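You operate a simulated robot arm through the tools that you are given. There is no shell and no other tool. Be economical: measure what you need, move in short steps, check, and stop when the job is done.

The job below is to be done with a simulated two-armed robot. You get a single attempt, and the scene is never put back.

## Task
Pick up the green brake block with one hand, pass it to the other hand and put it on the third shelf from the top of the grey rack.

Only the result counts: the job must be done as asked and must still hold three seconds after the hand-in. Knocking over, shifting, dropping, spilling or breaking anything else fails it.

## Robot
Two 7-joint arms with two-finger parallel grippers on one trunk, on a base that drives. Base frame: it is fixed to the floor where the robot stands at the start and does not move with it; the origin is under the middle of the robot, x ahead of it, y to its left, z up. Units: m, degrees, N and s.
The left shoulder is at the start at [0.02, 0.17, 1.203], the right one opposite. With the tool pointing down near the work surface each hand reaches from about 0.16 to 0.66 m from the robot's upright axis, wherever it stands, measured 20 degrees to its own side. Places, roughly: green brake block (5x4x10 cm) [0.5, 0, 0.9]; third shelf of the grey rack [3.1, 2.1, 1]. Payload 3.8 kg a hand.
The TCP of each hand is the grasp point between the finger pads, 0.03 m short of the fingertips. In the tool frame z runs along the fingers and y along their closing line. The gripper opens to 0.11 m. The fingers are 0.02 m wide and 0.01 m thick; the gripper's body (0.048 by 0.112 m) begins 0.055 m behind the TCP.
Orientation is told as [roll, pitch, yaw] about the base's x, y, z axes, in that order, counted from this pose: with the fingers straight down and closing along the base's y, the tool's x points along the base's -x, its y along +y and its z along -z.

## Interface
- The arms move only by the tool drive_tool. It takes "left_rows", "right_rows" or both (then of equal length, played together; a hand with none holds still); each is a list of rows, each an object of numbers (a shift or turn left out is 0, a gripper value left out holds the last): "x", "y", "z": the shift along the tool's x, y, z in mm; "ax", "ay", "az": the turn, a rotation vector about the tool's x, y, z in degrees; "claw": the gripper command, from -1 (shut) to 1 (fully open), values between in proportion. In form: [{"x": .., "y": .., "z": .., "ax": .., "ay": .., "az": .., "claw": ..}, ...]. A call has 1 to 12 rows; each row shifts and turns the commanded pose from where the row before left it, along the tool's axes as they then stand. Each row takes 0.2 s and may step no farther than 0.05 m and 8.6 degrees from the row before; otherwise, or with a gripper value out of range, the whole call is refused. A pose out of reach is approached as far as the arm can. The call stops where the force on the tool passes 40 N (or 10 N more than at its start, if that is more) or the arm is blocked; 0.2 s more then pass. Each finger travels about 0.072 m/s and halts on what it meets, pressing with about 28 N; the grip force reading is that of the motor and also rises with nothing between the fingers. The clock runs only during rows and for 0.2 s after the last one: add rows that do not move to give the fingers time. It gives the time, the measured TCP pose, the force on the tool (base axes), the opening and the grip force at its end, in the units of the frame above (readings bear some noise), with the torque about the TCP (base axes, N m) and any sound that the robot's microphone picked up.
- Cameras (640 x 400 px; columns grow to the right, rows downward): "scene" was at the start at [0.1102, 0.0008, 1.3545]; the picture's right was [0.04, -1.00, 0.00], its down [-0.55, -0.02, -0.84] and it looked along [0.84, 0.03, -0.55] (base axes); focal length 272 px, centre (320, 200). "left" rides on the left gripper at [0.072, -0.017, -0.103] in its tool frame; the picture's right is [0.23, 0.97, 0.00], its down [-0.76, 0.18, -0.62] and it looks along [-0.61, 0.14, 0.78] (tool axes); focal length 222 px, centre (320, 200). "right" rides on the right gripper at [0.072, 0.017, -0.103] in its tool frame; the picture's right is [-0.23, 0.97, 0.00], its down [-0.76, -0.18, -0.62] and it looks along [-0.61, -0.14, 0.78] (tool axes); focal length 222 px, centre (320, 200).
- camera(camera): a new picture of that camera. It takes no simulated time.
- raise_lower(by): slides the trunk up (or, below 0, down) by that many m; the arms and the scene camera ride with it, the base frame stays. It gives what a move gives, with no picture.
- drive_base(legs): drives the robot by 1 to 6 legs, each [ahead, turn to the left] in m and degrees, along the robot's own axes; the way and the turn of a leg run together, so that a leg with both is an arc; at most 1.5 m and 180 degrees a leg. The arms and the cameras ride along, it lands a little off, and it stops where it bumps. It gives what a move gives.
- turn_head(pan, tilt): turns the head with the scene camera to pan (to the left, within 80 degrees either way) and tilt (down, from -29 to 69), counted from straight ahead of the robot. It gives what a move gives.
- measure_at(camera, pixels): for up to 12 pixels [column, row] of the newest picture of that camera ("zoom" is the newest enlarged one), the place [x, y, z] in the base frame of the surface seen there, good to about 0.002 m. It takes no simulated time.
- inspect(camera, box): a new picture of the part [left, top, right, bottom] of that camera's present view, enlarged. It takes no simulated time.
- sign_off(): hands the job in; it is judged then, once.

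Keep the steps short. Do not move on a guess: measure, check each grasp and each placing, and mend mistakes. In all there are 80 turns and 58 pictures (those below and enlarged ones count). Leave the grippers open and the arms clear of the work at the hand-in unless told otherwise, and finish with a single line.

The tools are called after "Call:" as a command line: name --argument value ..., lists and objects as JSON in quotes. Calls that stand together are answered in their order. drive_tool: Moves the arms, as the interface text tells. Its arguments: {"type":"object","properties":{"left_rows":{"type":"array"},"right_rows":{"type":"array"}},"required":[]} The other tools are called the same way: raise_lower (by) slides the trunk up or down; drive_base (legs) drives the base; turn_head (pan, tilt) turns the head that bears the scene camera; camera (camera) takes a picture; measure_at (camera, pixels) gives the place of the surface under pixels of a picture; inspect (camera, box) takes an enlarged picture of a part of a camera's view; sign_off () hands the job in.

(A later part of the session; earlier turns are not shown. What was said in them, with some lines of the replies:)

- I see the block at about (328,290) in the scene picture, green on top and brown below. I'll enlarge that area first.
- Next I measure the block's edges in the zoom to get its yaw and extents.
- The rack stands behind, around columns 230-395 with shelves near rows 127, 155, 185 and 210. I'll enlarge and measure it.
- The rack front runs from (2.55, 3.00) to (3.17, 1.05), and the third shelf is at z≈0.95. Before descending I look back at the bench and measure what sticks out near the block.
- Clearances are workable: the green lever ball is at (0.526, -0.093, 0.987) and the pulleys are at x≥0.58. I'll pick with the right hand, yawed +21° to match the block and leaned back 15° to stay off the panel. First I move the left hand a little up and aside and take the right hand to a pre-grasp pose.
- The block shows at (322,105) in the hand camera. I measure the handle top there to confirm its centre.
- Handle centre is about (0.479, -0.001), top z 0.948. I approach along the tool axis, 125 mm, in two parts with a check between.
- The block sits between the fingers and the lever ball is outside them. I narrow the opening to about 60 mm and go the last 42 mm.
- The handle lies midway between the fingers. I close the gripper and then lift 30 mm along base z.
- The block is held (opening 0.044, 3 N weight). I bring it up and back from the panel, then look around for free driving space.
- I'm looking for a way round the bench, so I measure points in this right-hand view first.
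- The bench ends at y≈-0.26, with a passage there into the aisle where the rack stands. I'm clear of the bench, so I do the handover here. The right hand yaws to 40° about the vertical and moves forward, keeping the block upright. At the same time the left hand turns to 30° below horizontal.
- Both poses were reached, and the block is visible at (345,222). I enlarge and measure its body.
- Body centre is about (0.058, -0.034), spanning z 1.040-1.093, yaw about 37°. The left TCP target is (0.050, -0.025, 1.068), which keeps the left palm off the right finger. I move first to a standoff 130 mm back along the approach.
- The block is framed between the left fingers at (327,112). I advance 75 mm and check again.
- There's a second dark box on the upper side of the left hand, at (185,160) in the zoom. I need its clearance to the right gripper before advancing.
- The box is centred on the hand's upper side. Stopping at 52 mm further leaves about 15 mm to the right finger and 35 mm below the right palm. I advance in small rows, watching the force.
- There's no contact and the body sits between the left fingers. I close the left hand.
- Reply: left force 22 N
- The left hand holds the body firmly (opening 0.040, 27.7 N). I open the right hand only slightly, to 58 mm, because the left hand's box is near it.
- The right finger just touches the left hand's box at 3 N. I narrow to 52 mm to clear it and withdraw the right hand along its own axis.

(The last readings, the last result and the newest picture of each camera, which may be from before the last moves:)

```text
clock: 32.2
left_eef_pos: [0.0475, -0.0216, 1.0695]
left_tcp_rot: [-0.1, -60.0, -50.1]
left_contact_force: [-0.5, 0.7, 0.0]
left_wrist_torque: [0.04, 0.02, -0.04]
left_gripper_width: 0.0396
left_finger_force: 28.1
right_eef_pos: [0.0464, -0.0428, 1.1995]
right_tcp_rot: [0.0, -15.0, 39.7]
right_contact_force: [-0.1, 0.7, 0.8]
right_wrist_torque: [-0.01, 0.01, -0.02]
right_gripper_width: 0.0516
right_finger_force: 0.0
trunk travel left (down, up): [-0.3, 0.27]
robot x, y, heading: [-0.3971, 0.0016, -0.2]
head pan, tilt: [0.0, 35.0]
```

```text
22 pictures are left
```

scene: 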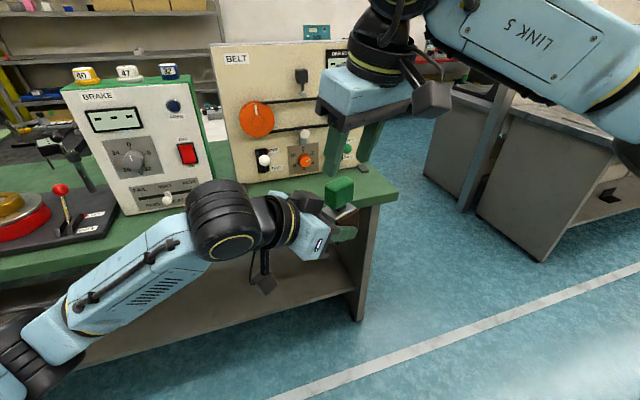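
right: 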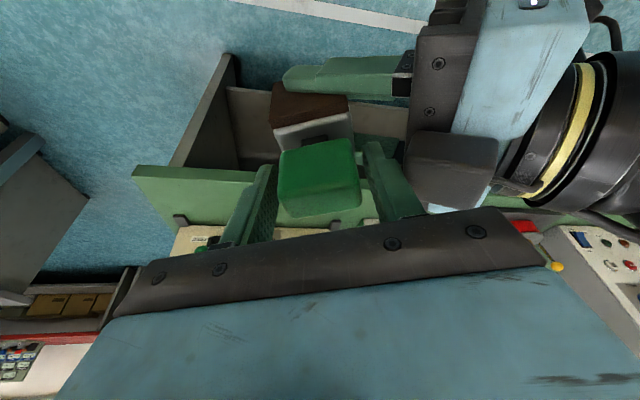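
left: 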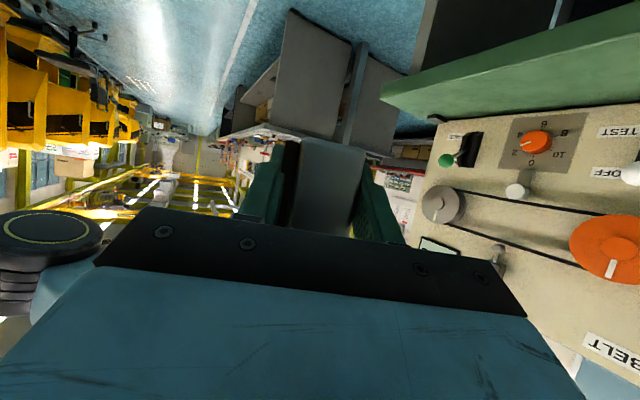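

The handover worked and the left hand alone holds the block. I tuck the right hand up and out to the right, and yaw the left hand to face forward with the block upright.

Call:
drive_tool --right_rows '[{"z": -40}, {"x": 24.8, "y": -30.8, "z": -6.6}, {"x": 24.8, "y": -30.8, "z": -6.6}, {"x": 24.8, "y": -30.8, "z": -6.6}, {"x": 24.8, "y": -30.8, "z": -6.6}, {"x": 24.8, "y": -30.8, "z": -6.6}, {}, {}, {}, {}, {}, {}]' --left_rows '[{}, {}, {}, {"ax": -7.22, "az": -4.17}, {"ax": -7.22, "az": -4.17}, {"ax": -7.22, "az": -4.17}, {"ax": -7.22, "az": -4.17}, {"ax": -7.22, "az": -4.17}, {"ax": -7.22, "az": -4.17}, {"y": 40}, {"y": 40}, {"y": 40}]'

Call:
camera --camera "scene"

```text
clock: 34.8
left_eef_pos: [0.0479, 0.0988, 1.0702]
left_tcp_rot: [-0.2, -59.9, -0.1]
left_contact_force: [0.0, 0.1, 1.1]
left_wrist_torque: [-0.04, 0.02, 0.0]
left_gripper_width: 0.0399
left_finger_force: 27.4
right_eef_pos: [0.0374, -0.2493, 1.2394]
right_tcp_rot: [0.1, -15.0, 39.8]
right_contact_force: [-0.2, -0.1, 0.3]
right_wrist_torque: [-0.02, 0.0, 0.01]
right_gripper_width: 0.0519
right_finger_force: 0.0
trunk travel left (down, up): [-0.3, 0.27]
robot x, y, heading: [-0.3983, 0.0017, -0.3]
head pan, tilt: [0.0, 35.0]
```

```text
21 pictures are left
```

scene: 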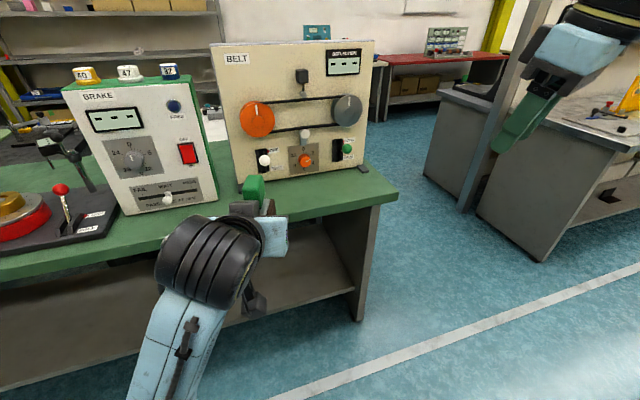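

The way past the bench's right end is clear: bench corner (0.475, -0.26), cabinet from (0.9, -1.4). I drive in two legs to about (0.25, -0.95) and turn to face along the passage.

Call:
drive_base --legs '[[0, -55], [1.15, 0], [0, 75]]'

Call:
turn_head --pan 20 --tilt 25

Call:
camera --camera "scene"

```text
clock: 46.4
left_eef_pos: [0.6293, -0.719, 1.0706]
left_tcp_rot: [0.0, -59.9, 18.4]
left_contact_force: [0.6, 0.1, 0.7]
left_wrist_torque: [-0.01, 0.05, 0.03]
left_gripper_width: 0.0399
left_finger_force: 27.7
right_eef_pos: [0.7299, -1.0527, 1.2387]
right_tcp_rot: [0.1, -15.0, 58.1]
right_contact_force: [0.0, -0.9, -0.2]
right_wrist_torque: [-0.04, -0.01, 0.02]
right_gripper_width: 0.0516
right_finger_force: 0.0
trunk travel left (down, up): [-0.3, 0.27]
robot x, y, heading: [0.2414, -0.9538, 18.0]
head pan, tilt: [0.0, 35.0]
```

```text
clock: 47.2
left_eef_pos: [0.6301, -0.7199, 1.0695]
left_tcp_rot: [0.0, -59.9, 18.3]
left_contact_force: [-0.2, -0.7, 0.9]
left_wrist_torque: [-0.01, 0.04, 0.01]
left_gripper_width: 0.0397
left_finger_force: 28.1
right_eef_pos: [0.7298, -1.0539, 1.239]
right_tcp_rot: [0.0, -15.0, 58.1]
right_contact_force: [0.3, -0.6, -0.2]
right_wrist_torque: [0.01, 0.03, -0.01]
right_gripper_width: 0.052
right_finger_force: 0.2
trunk travel left (down, up): [-0.3, 0.27]
robot x, y, heading: [0.2383, -0.9558, 18.3]
head pan, tilt: [20.0, 25.0]
```

```text
20 pictures are left
```

scene: 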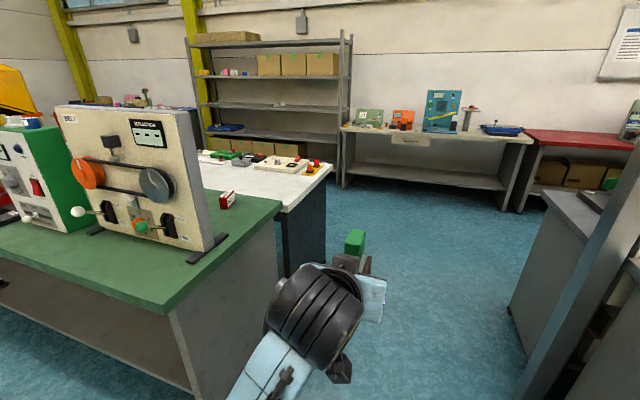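

Now I see the aisle: a white table behind the bench, the rack, and a wall table. I measure their corners to plan the path.

Call:
measure_at --camera "scene" --pixels '[[329, 170], [296, 208], [327, 255], [205, 153], [342, 186], [340, 132], [502, 207], [520, 140], [400, 230], [262, 106], [338, 105], [279, 104]]'

Call:
inspect --camera "scene" --box '[180, 20, 360, 140]'

```text
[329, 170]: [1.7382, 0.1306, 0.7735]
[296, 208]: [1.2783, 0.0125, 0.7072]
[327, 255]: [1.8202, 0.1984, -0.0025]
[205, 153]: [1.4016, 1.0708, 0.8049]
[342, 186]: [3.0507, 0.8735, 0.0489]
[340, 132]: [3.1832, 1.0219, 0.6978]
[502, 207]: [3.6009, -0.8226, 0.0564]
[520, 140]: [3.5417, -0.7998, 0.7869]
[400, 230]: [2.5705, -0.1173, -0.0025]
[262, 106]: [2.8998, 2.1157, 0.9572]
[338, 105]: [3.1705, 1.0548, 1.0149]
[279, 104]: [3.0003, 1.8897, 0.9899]
```

```text
3.33 times, centred on (270, 80) of scene
```

zoom: 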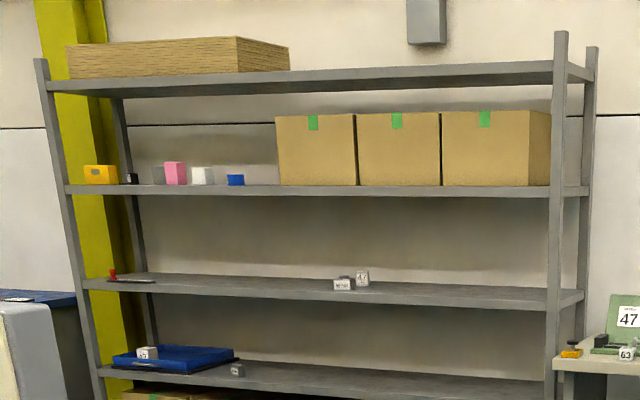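

The path is clear: I go between the white table corner (1.82, 0.2) and the column (1.49, -1.13), heading about 18.5° to (2.35, -0.25).

Call:
drive_base --legs '[[1.2, 0.3], [1.03, 0]]'

Call:
turn_head --pan 60 --tilt 25

Call:
camera --camera "scene"

```text
clock: 58.3
left_eef_pos: [2.7565, -0.0156, 1.07]
left_tcp_rot: [0.0, -59.9, 18.2]
left_contact_force: [1.2, -0.4, -0.7]
left_wrist_torque: [0.01, 0.05, 0.01]
left_gripper_width: 0.04
left_finger_force: 27.8
right_eef_pos: [2.8558, -0.3494, 1.2391]
right_tcp_rot: [0.0, -15.1, 57.9]
right_contact_force: [0.6, -0.5, -0.7]
right_wrist_torque: [0.02, -0.02, -0.01]
right_gripper_width: 0.0517
right_finger_force: 0.1
trunk travel left (down, up): [-0.3, 0.27]
robot x, y, heading: [2.3645, -0.2439, 18.4]
head pan, tilt: [20.0, 25.0]
```

```text
clock: 59.3
left_eef_pos: [2.7577, -0.0155, 1.0708]
left_tcp_rot: [-0.1, -59.8, 18.1]
left_contact_force: [0.1, 0.0, -0.5]
left_wrist_torque: [-0.03, 0.04, 0.02]
left_gripper_width: 0.0401
left_finger_force: 28.4
right_eef_pos: [2.8555, -0.3498, 1.2398]
right_tcp_rot: [0.0, -15.0, 57.9]
right_contact_force: [-0.1, 0.2, 0.3]
right_wrist_torque: [0.01, 0.02, -0.03]
right_gripper_width: 0.0517
right_finger_force: 0.0
trunk travel left (down, up): [-0.3, 0.27]
robot x, y, heading: [2.363, -0.2451, 18.0]
head pan, tilt: [60.0, 25.0]
```

```text
18 pictures are left
```

scene: 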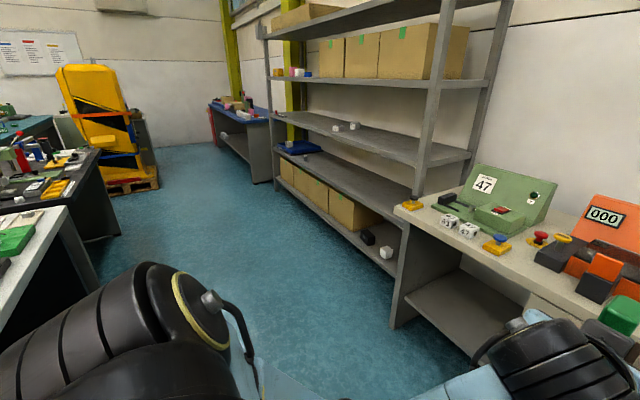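

The aisle in front of the rack is clear. I measure the third shelf's surface and front edge here.

Call:
measure_at --camera "scene" --pixels '[[400, 148], [380, 140], [405, 158], [370, 145], [372, 149], [337, 128], [354, 126], [420, 150], [440, 155], [360, 82], [330, 195], [290, 108]]'

Call:
drive_base --legs '[[0, 76], [1.4, 0], [0, -76]]'

Call:
turn_head --pan 0 --tilt 28

Call:
camera --camera "scene"

```text
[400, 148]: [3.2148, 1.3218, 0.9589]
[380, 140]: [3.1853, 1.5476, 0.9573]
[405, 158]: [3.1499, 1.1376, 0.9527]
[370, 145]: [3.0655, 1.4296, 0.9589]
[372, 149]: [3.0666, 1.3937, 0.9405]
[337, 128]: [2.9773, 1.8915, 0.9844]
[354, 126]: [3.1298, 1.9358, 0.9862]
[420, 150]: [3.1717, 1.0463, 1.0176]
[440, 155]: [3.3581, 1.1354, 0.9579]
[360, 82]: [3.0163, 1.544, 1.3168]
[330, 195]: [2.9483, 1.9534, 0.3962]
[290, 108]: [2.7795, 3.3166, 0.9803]
```

```text
clock: 72.9
left_eef_pos: [2.6692, 1.3784, 1.0698]
left_tcp_rot: [-0.1, -60.0, 17.5]
left_contact_force: [-0.4, 0.4, 0.5]
left_wrist_torque: [-0.02, 0.04, -0.01]
left_gripper_width: 0.04
left_finger_force: 28.3
right_eef_pos: [2.7652, 1.0447, 1.2387]
right_tcp_rot: [0.0, -15.0, 57.4]
right_contact_force: [-0.1, 0.4, -0.2]
right_wrist_torque: [0.0, -0.03, -0.01]
right_gripper_width: 0.0516
right_finger_force: 0.1
trunk travel left (down, up): [-0.3, 0.27]
robot x, y, heading: [2.2782, 1.1465, 17.2]
head pan, tilt: [60.0, 25.0]
```

```text
clock: 74.2
left_eef_pos: [2.6697, 1.3793, 1.0691]
left_tcp_rot: [0.0, -59.9, 17.7]
left_contact_force: [-0.1, 0.9, -0.6]
left_wrist_torque: [0.0, 0.01, 0.01]
left_gripper_width: 0.0397
left_finger_force: 28.2
right_eef_pos: [2.7652, 1.0455, 1.2391]
right_tcp_rot: [0.0, -15.0, 57.5]
right_contact_force: [-0.3, -0.1, 0.2]
right_wrist_torque: [-0.03, -0.01, -0.02]
right_gripper_width: 0.0517
right_finger_force: 0.0
trunk travel left (down, up): [-0.3, 0.27]
robot x, y, heading: [2.2773, 1.1505, 17.4]
head pan, tilt: [0.0, 28.0]
```

```text
17 pictures are left
```

scene: 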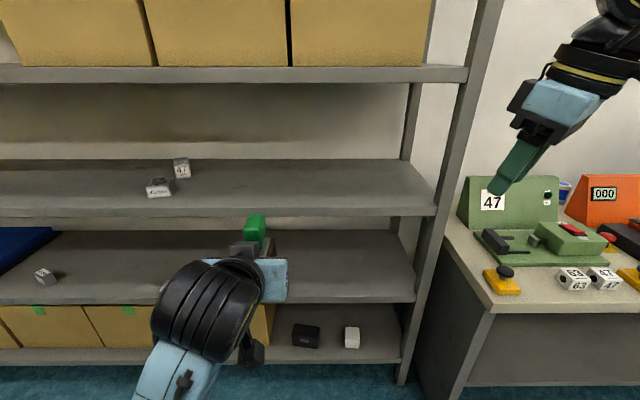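

The third shelf surface is at z 0.9585 and its front edge is clear around y≈1.5. I pull the right hand back so it stays off the rack's post, then drive forward 0.30 m with the block about 8 cm above shelf level.

Call:
drive_tool --right_rows '[{"x": 26, "y": 26, "z": -21}, {"x": 26, "y": 26, "z": -21}, {"x": 26, "y": 26, "z": -21}, {}]'

Call:
drive_base --legs '[[0.3, 0.3]]'

Call:
camera --camera "scene"

Call:
camera --camera "left"

```text
clock: 75.2
left_eef_pos: [2.6703, 1.3788, 1.0695]
left_tcp_rot: [0.0, -59.9, 17.7]
left_contact_force: [0.1, -0.3, -0.2]
left_wrist_torque: [0.0, 0.06, 0.01]
left_gripper_width: 0.0397
left_finger_force: 28.2
right_eef_pos: [2.6509, 1.0094, 1.2793]
right_tcp_rot: [0.0, -14.9, 57.5]
right_contact_force: [-1.0, 0.8, 1.1]
right_wrist_torque: [-0.02, 0.01, 0.02]
right_gripper_width: 0.0515
right_finger_force: 0.1
trunk travel left (down, up): [-0.3, 0.27]
robot x, y, heading: [2.277, 1.151, 17.7]
head pan, tilt: [0.0, 28.0]
```

```text
clock: 77.2
left_eef_pos: [2.9557, 1.4745, 1.0693]
left_tcp_rot: [0.0, -59.8, 18.1]
left_contact_force: [-0.6, -0.4, -0.6]
left_wrist_torque: [-0.06, 0.0, 0.02]
left_gripper_width: 0.0398
left_finger_force: 28.0
right_eef_pos: [2.9406, 1.1051, 1.2802]
right_tcp_rot: [0.1, -14.9, 58.1]
right_contact_force: [0.1, -0.1, 0.7]
right_wrist_torque: [0.0, 0.03, 0.02]
right_gripper_width: 0.0518
right_finger_force: 0.1
trunk travel left (down, up): [-0.3, 0.27]
robot x, y, heading: [2.561, 1.2414, 17.8]
head pan, tilt: [0.0, 28.0]
```

```text
16 pictures are left
```

scene: 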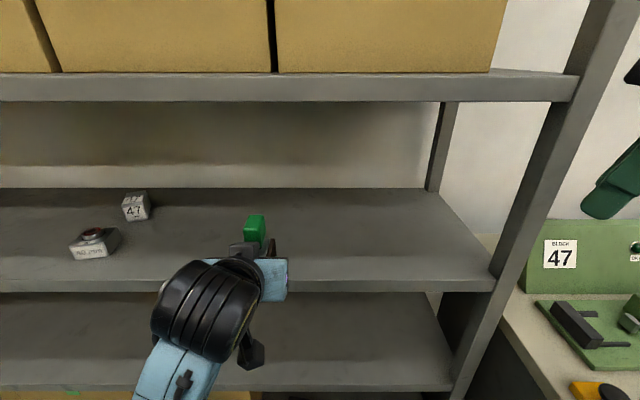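

```text
15 pictures are left
```

left: 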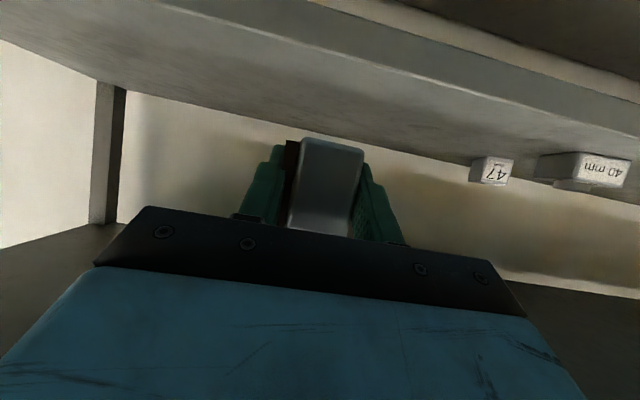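

I'm 81 mm outside the edge and 80 mm above the shelf. I move the left hand forward 131 mm horizontally.

Call:
drive_tool --left_rows '[{"z": 28.4, "x": -16.4}, {"z": 28.4, "x": -16.4}, {"z": 28.4, "x": -16.4}, {"z": 28.4, "x": -16.4}, {}]'

Call:
camera --camera "scene"

Call:
camera --camera "left"

```text
clock: 78.4
left_eef_pos: [3.0809, 1.5169, 1.0682]
left_tcp_rot: [0.0, -59.8, 18.1]
left_contact_force: [-0.5, 1.0, -0.2]
left_wrist_torque: [-0.02, 0.01, -0.05]
left_gripper_width: 0.04
left_finger_force: 28.3
right_eef_pos: [2.9411, 1.1046, 1.281]
right_tcp_rot: [0.0, -15.0, 58.0]
right_contact_force: [0.6, -0.4, 0.0]
right_wrist_torque: [-0.04, 0.04, -0.02]
right_gripper_width: 0.0517
right_finger_force: 0.0
trunk travel left (down, up): [-0.3, 0.27]
robot x, y, heading: [2.5625, 1.2414, 18.1]
head pan, tilt: [0.0, 28.0]
```

```text
14 pictures are left
```

scene: 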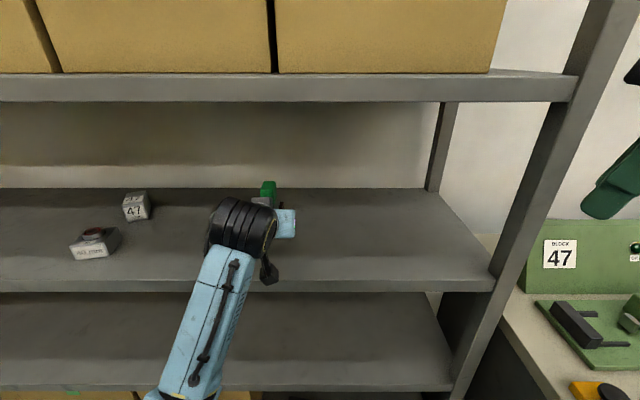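

```text
13 pictures are left
```

left: 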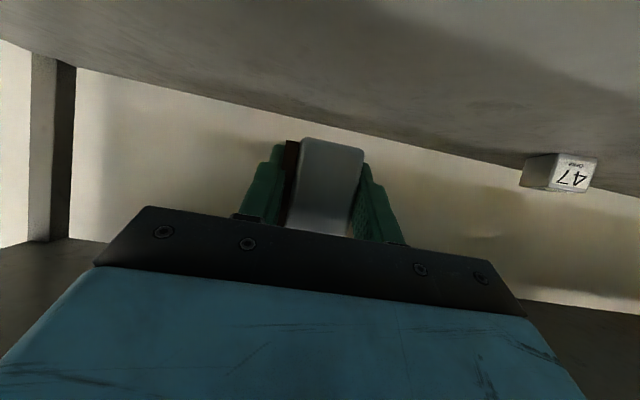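

Call:
measure_at --camera "scene" --pixels '[[235, 262], [205, 350], [269, 265], [269, 280], [290, 225], [269, 185], [262, 199], [215, 245]]'

Call:
measure_at --camera "left" --pixels '[[315, 143], [350, 150], [300, 215], [340, 225], [312, 150], [355, 158]]'

```text
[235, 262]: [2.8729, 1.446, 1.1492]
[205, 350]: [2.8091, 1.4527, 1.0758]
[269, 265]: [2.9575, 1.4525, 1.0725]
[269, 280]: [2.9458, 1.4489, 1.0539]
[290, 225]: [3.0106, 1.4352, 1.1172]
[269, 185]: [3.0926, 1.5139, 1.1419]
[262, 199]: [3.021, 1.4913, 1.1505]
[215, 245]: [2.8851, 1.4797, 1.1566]
```

```text
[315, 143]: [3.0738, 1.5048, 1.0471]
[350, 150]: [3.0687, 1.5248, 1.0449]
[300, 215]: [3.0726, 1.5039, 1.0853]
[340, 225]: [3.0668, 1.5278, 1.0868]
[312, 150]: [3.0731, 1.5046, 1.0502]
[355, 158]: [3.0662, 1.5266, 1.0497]
```

The block's bottom is about 80 mm above the shelf and the hand camera is well outside the edge. I lower 70 mm first.

Call:
drive_tool --left_rows '[{"z": 12.5, "x": 21.65}, {"z": 12.5, "x": 21.65}, {"z": 10, "x": 17.3}, {}]'

Call:
camera --camera "left"

Call:
inspect --camera "scene" --box '[200, 170, 340, 290]'

```text
clock: 79.4
left_eef_pos: [3.0812, 1.5166, 0.9983]
left_tcp_rot: [0.1, -59.9, 18.1]
left_contact_force: [1.3, 0.1, -1.0]
left_wrist_torque: [0.0, 0.04, -0.01]
left_gripper_width: 0.0398
left_finger_force: 28.0
right_eef_pos: [2.9396, 1.1041, 1.2798]
right_tcp_rot: [0.0, -14.9, 58.1]
right_contact_force: [0.8, -0.5, -0.7]
right_wrist_torque: [0.04, 0.01, -0.03]
right_gripper_width: 0.0519
right_finger_force: 0.0
trunk travel left (down, up): [-0.3, 0.27]
robot x, y, heading: [2.5627, 1.2446, 17.8]
head pan, tilt: [0.0, 28.0]
```

```text
12 pictures are left
```

left: 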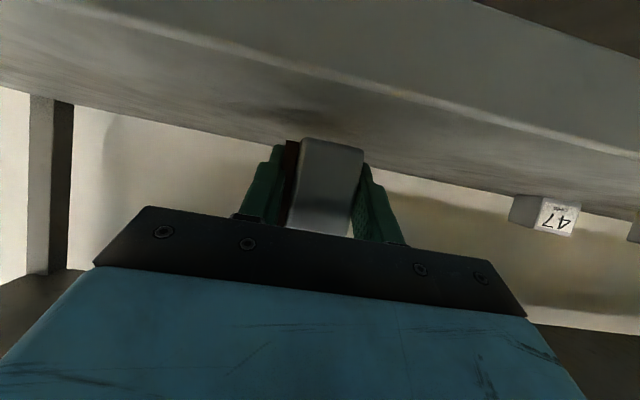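

```text
3.33 times, centred on (270, 230) of scene
```

zoom: 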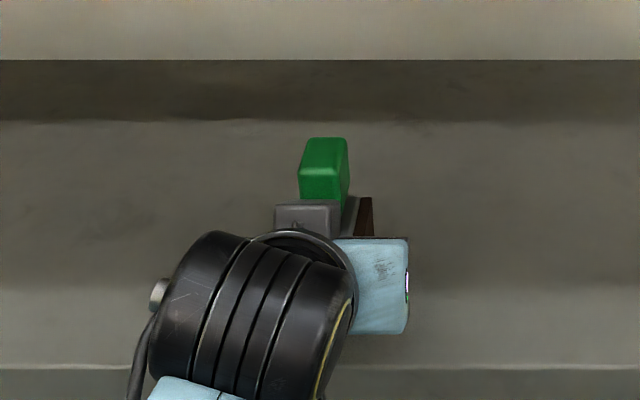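

About 9 mm remain. I lower 6 mm, then creep in separate calls and watch the force.

Call:
drive_tool --left_rows '[{"z": 1.5, "x": 2.6}, {"z": 1.5, "x": 2.6}, {}]'

Call:
drive_tool --left_rows '[{"z": 1, "x": 1.73}, {}]'

```text
clock: 80.2
left_eef_pos: [3.0805, 1.5155, 0.9937]
left_tcp_rot: [0.0, -59.9, 18.1]
left_contact_force: [-0.4, 0.0, -0.8]
left_wrist_torque: [-0.02, 0.04, 0.03]
left_gripper_width: 0.0398
left_finger_force: 28.5
right_eef_pos: [2.9401, 1.1041, 1.2798]
right_tcp_rot: [0.0, -15.0, 58.0]
right_contact_force: [0.2, 0.0, -0.4]
right_wrist_torque: [0.0, -0.01, 0.0]
right_gripper_width: 0.0515
right_finger_force: 0.0
trunk travel left (down, up): [-0.3, 0.27]
robot x, y, heading: [2.5639, 1.2471, 18.0]
head pan, tilt: [0.0, 28.0]
```

```text
clock: 80.8
left_eef_pos: [3.0809, 1.5157, 0.9919]
left_tcp_rot: [0.1, -60.0, 18.1]
left_contact_force: [-0.1, 0.0, 0.1]
left_wrist_torque: [-0.05, 0.05, -0.01]
left_gripper_width: 0.0398
left_finger_force: 27.5
right_eef_pos: [2.9402, 1.1028, 1.2802]
right_tcp_rot: [0.0, -15.0, 57.9]
right_contact_force: [1.1, 0.1, -0.2]
right_wrist_torque: [-0.01, 0.0, -0.03]
right_gripper_width: 0.0517
right_finger_force: 0.2
trunk travel left (down, up): [-0.3, 0.27]
robot x, y, heading: [2.5632, 1.2403, 17.9]
head pan, tilt: [0.0, 28.0]
```

Call:
drive_tool --left_rows '[{"z": 0.75, "x": 1.3}, {}]'

Call:
drive_tool --left_rows '[{"z": 0.75, "x": 1.3}, {}]'

```text
clock: 81.4
left_eef_pos: [3.0804, 1.5155, 0.9911]
left_tcp_rot: [0.0, -59.9, 18.0]
left_contact_force: [-0.4, 0.2, 0.0]
left_wrist_torque: [-0.02, 0.03, 0.02]
left_gripper_width: 0.0399
left_finger_force: 27.7
right_eef_pos: [2.94, 1.1049, 1.2803]
right_tcp_rot: [-0.1, -15.1, 57.9]
right_contact_force: [0.4, -0.6, 0.0]
right_wrist_torque: [0.0, 0.0, 0.0]
right_gripper_width: 0.0514
right_finger_force: 0.1
trunk travel left (down, up): [-0.3, 0.27]
robot x, y, heading: [2.5633, 1.243, 17.9]
head pan, tilt: [0.0, 28.0]
```

```text
clock: 82.0
left_eef_pos: [3.0814, 1.5149, 0.9891]
left_tcp_rot: [0.0, -59.9, 18.1]
left_contact_force: [0.1, 1.2, 0.0]
left_wrist_torque: [-0.05, 0.06, 0.02]
left_gripper_width: 0.0397
left_finger_force: 28.2
right_eef_pos: [2.9396, 1.1042, 1.2804]
right_tcp_rot: [0.0, -15.0, 58.0]
right_contact_force: [0.0, -0.3, -0.1]
right_wrist_torque: [-0.01, -0.01, -0.02]
right_gripper_width: 0.0519
right_finger_force: 0.0
trunk travel left (down, up): [-0.3, 0.27]
robot x, y, heading: [2.5624, 1.2465, 17.9]
head pan, tilt: [0.0, 28.0]
```

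Call:
drive_tool --left_rows '[{"z": 0.75, "x": 1.3}, {}]'

Call:
drive_tool --left_rows '[{"z": 0.5, "x": 0.87}, {}]'

Call:
inspect --camera "left" --box '[230, 110, 420, 240]'

```text
clock: 82.6
left_eef_pos: [3.0806, 1.5147, 0.988]
left_tcp_rot: [0.0, -59.8, 18.0]
left_contact_force: [-0.5, 0.5, -0.3]
left_wrist_torque: [-0.03, 0.06, 0.02]
left_gripper_width: 0.0397
left_finger_force: 28.3
right_eef_pos: [2.9399, 1.1048, 1.2806]
right_tcp_rot: [0.0, -15.1, 58.0]
right_contact_force: [0.0, 0.6, -0.2]
right_wrist_torque: [-0.02, 0.0, -0.03]
right_gripper_width: 0.0521
right_finger_force: 0.0
trunk travel left (down, up): [-0.3, 0.27]
robot x, y, heading: [2.5634, 1.2422, 17.8]
head pan, tilt: [0.0, 28.0]
```

```text
clock: 83.2
left_eef_pos: [3.0825, 1.5154, 0.9859]
left_tcp_rot: [0.0, -60.0, 18.1]
left_contact_force: [-0.2, -0.3, -0.2]
left_wrist_torque: [-0.01, 0.04, 0.01]
left_gripper_width: 0.0397
left_finger_force: 28.2
right_eef_pos: [2.9408, 1.1051, 1.2819]
right_tcp_rot: [-0.1, -15.0, 58.0]
right_contact_force: [0.3, 0.0, 0.0]
right_wrist_torque: [0.03, -0.01, -0.01]
right_gripper_width: 0.0519
right_finger_force: 0.0
trunk travel left (down, up): [-0.3, 0.27]
robot x, y, heading: [2.5643, 1.2427, 17.9]
head pan, tilt: [0.0, 28.0]
```

```text
3.08 times, centred on (325, 175) of left
```

zoom: 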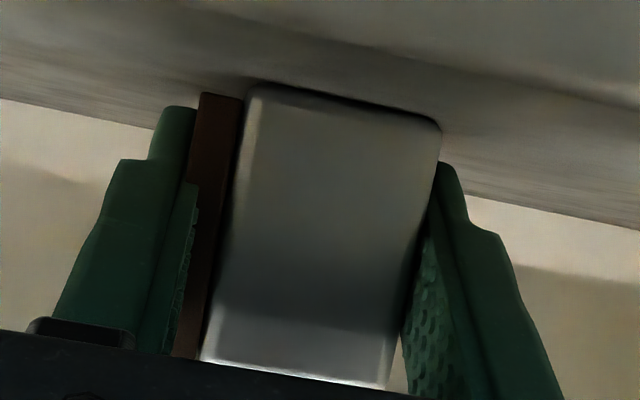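

No contact force yet, so I measure the remaining gap in this zoom: the block's bottom edge against the shelf just beyond it.

Call:
measure_at --camera "zoom" --pixels '[[255, 95], [430, 125], [340, 105], [340, 75], [250, 60], [440, 95], [205, 100], [172, 112], [450, 168], [330, 370], [235, 350]]'

```text
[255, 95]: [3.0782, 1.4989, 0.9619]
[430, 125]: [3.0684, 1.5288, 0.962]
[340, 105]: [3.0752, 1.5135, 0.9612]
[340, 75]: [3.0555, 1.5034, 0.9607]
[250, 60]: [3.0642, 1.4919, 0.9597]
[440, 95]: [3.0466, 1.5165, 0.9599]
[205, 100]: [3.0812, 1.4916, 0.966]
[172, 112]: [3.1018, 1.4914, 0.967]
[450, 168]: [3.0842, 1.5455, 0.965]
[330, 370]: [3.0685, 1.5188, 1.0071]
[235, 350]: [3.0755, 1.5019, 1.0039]
```

The bottom is within 1-2 mm of the shelf. I continue in 1 mm steps.

Call:
drive_tool --left_rows '[{"z": 0.5, "x": 0.87}, {}]'

Call:
drive_tool --left_rows '[{"z": 0.5, "x": 0.87}, {}]'

```text
clock: 83.8
left_eef_pos: [3.0803, 1.5155, 0.9863]
left_tcp_rot: [0.0, -60.1, 18.2]
left_contact_force: [1.0, 0.3, 1.7]
left_wrist_torque: [0.03, 0.07, 0.02]
left_gripper_width: 0.0398
left_finger_force: 27.9
right_eef_pos: [2.9396, 1.1038, 1.2805]
right_tcp_rot: [0.0, -15.0, 57.9]
right_contact_force: [0.7, -1.6, 0.1]
right_wrist_torque: [0.0, -0.01, -0.04]
right_gripper_width: 0.0517
right_finger_force: 0.1
trunk travel left (down, up): [-0.3, 0.27]
robot x, y, heading: [2.5638, 1.2451, 17.9]
head pan, tilt: [0.0, 28.0]
```

```text
clock: 84.4
left_eef_pos: [3.0812, 1.5153, 0.9865]
left_tcp_rot: [-0.1, -60.3, 18.2]
left_contact_force: [3.2, 1.6, 9.2]
left_wrist_torque: [0.08, 0.11, 0.03]
left_gripper_width: 0.0399
left_finger_force: 27.9
right_eef_pos: [2.9401, 1.1036, 1.2806]
right_tcp_rot: [0.0, -15.1, 58.1]
right_contact_force: [-0.1, 0.1, 1.0]
right_wrist_torque: [0.0, 0.02, 0.01]
right_gripper_width: 0.0518
right_finger_force: 0.0
trunk travel left (down, up): [-0.3, 0.27]
robot x, y, heading: [2.562, 1.2396, 18.3]
head pan, tilt: [0.0, 28.0]
```

The block is seated: 9 N up with little torque. I open the left hand gradually.

Call:
drive_tool --left_rows '[{"claw": -0.1}, {"claw": 0.2}, {"claw": 0.5}, {}, {}]'

Call:
camera --camera "left"

```text
clock: 85.6
left_eef_pos: [3.0799, 1.5147, 0.9846]
left_tcp_rot: [0.0, -60.0, 18.1]
left_contact_force: [-0.5, -0.7, -0.2]
left_wrist_torque: [-0.04, -0.04, -0.02]
left_gripper_width: 0.0826
left_finger_force: 0.1
right_eef_pos: [2.94, 1.1048, 1.28]
right_tcp_rot: [-0.1, -15.0, 57.9]
right_contact_force: [0.0, -0.4, 0.5]
right_wrist_torque: [0.01, -0.02, -0.03]
right_gripper_width: 0.0517
right_finger_force: 0.1
trunk travel left (down, up): [-0.3, 0.27]
robot x, y, heading: [2.563, 1.2432, 18.2]
head pan, tilt: [0.0, 28.0]
```

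```text
9 pictures are left
```

left: 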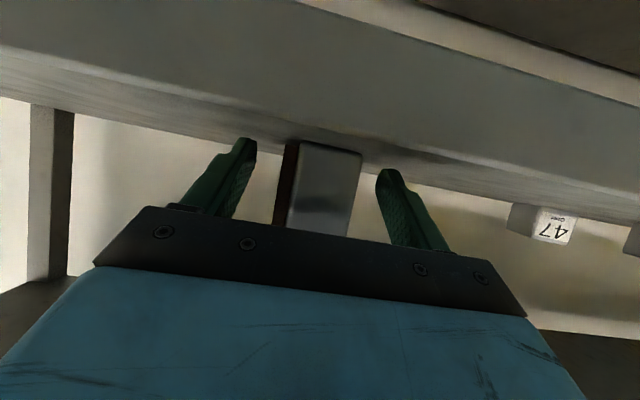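

The block stands free between the fingers. I back the left hand out along its own axis.

Call:
drive_tool --left_rows '[{"z": -15}, {"z": -20}, {"z": -30}, {"z": -35}, {"z": -35}, {"claw": 1}, {}]' --right_rows '[{}, {}, {}, {}, {}, {"claw": 1}, {}]'

Call:
drive_base --legs '[[-0.3, 0]]'

Call:
camera --camera "scene"

```text
clock: 87.2
left_eef_pos: [2.9685, 1.4804, 1.0517]
left_tcp_rot: [0.0, -59.9, 18.1]
left_contact_force: [-0.1, 0.0, -0.7]
left_wrist_torque: [0.0, 0.0, 0.01]
left_gripper_width: 0.1101
left_finger_force: 0.0
right_eef_pos: [2.9403, 1.1041, 1.2804]
right_tcp_rot: [0.0, -15.0, 58.0]
right_contact_force: [-0.7, 0.1, 0.2]
right_wrist_torque: [-0.01, -0.02, 0.03]
right_gripper_width: 0.1101
right_finger_force: 0.1
trunk travel left (down, up): [-0.3, 0.27]
robot x, y, heading: [2.5603, 1.2449, 18.0]
head pan, tilt: [0.0, 28.0]
```

```text
clock: 89.3
left_eef_pos: [2.683, 1.3883, 1.0518]
left_tcp_rot: [0.1, -60.0, 18.2]
left_contact_force: [0.3, 0.8, 0.4]
left_wrist_torque: [-0.01, -0.02, 0.0]
left_gripper_width: 0.1099
left_finger_force: 0.0
right_eef_pos: [2.654, 1.0119, 1.2792]
right_tcp_rot: [0.0, -15.0, 58.0]
right_contact_force: [0.1, 0.3, 0.1]
right_wrist_torque: [-0.02, -0.02, -0.02]
right_gripper_width: 0.1103
right_finger_force: 0.2
trunk travel left (down, up): [-0.3, 0.27]
robot x, y, heading: [2.2744, 1.1477, 18.1]
head pan, tilt: [0.0, 28.0]
```

```text
8 pictures are left
```

scene: 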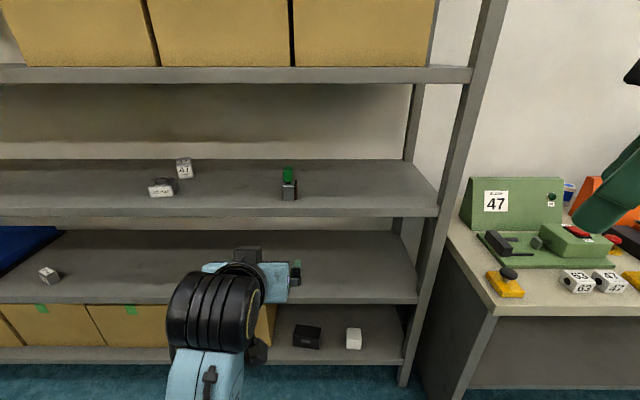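

The block stands upright on the third shelf, seen at (288,182). I take one close look before handing in.

Call:
inspect --camera "scene" --box '[240, 150, 340, 215]'

Call:
measure_at --camera "scene" --pixels '[[288, 170], [289, 192], [289, 206]]'

```text
6.15 times, centred on (290, 182) of scene
```

zoom: 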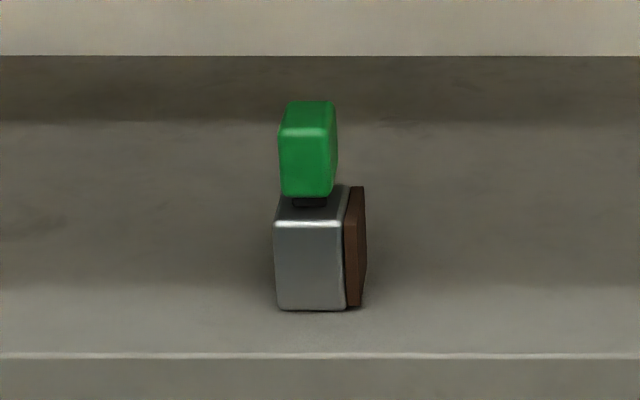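

```text
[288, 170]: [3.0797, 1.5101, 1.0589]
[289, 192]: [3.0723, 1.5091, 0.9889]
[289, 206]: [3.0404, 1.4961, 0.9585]
```

The block is upright and steady, well inside the edge. Both grippers are open and clear, so I hand in.

Call:
sign_off

```text
The job is handed in.
```

The green brake block was picked up with the right hand, passed to the left, and now stands upright on the third shelf from the top of the grey rack; the job is handed in.
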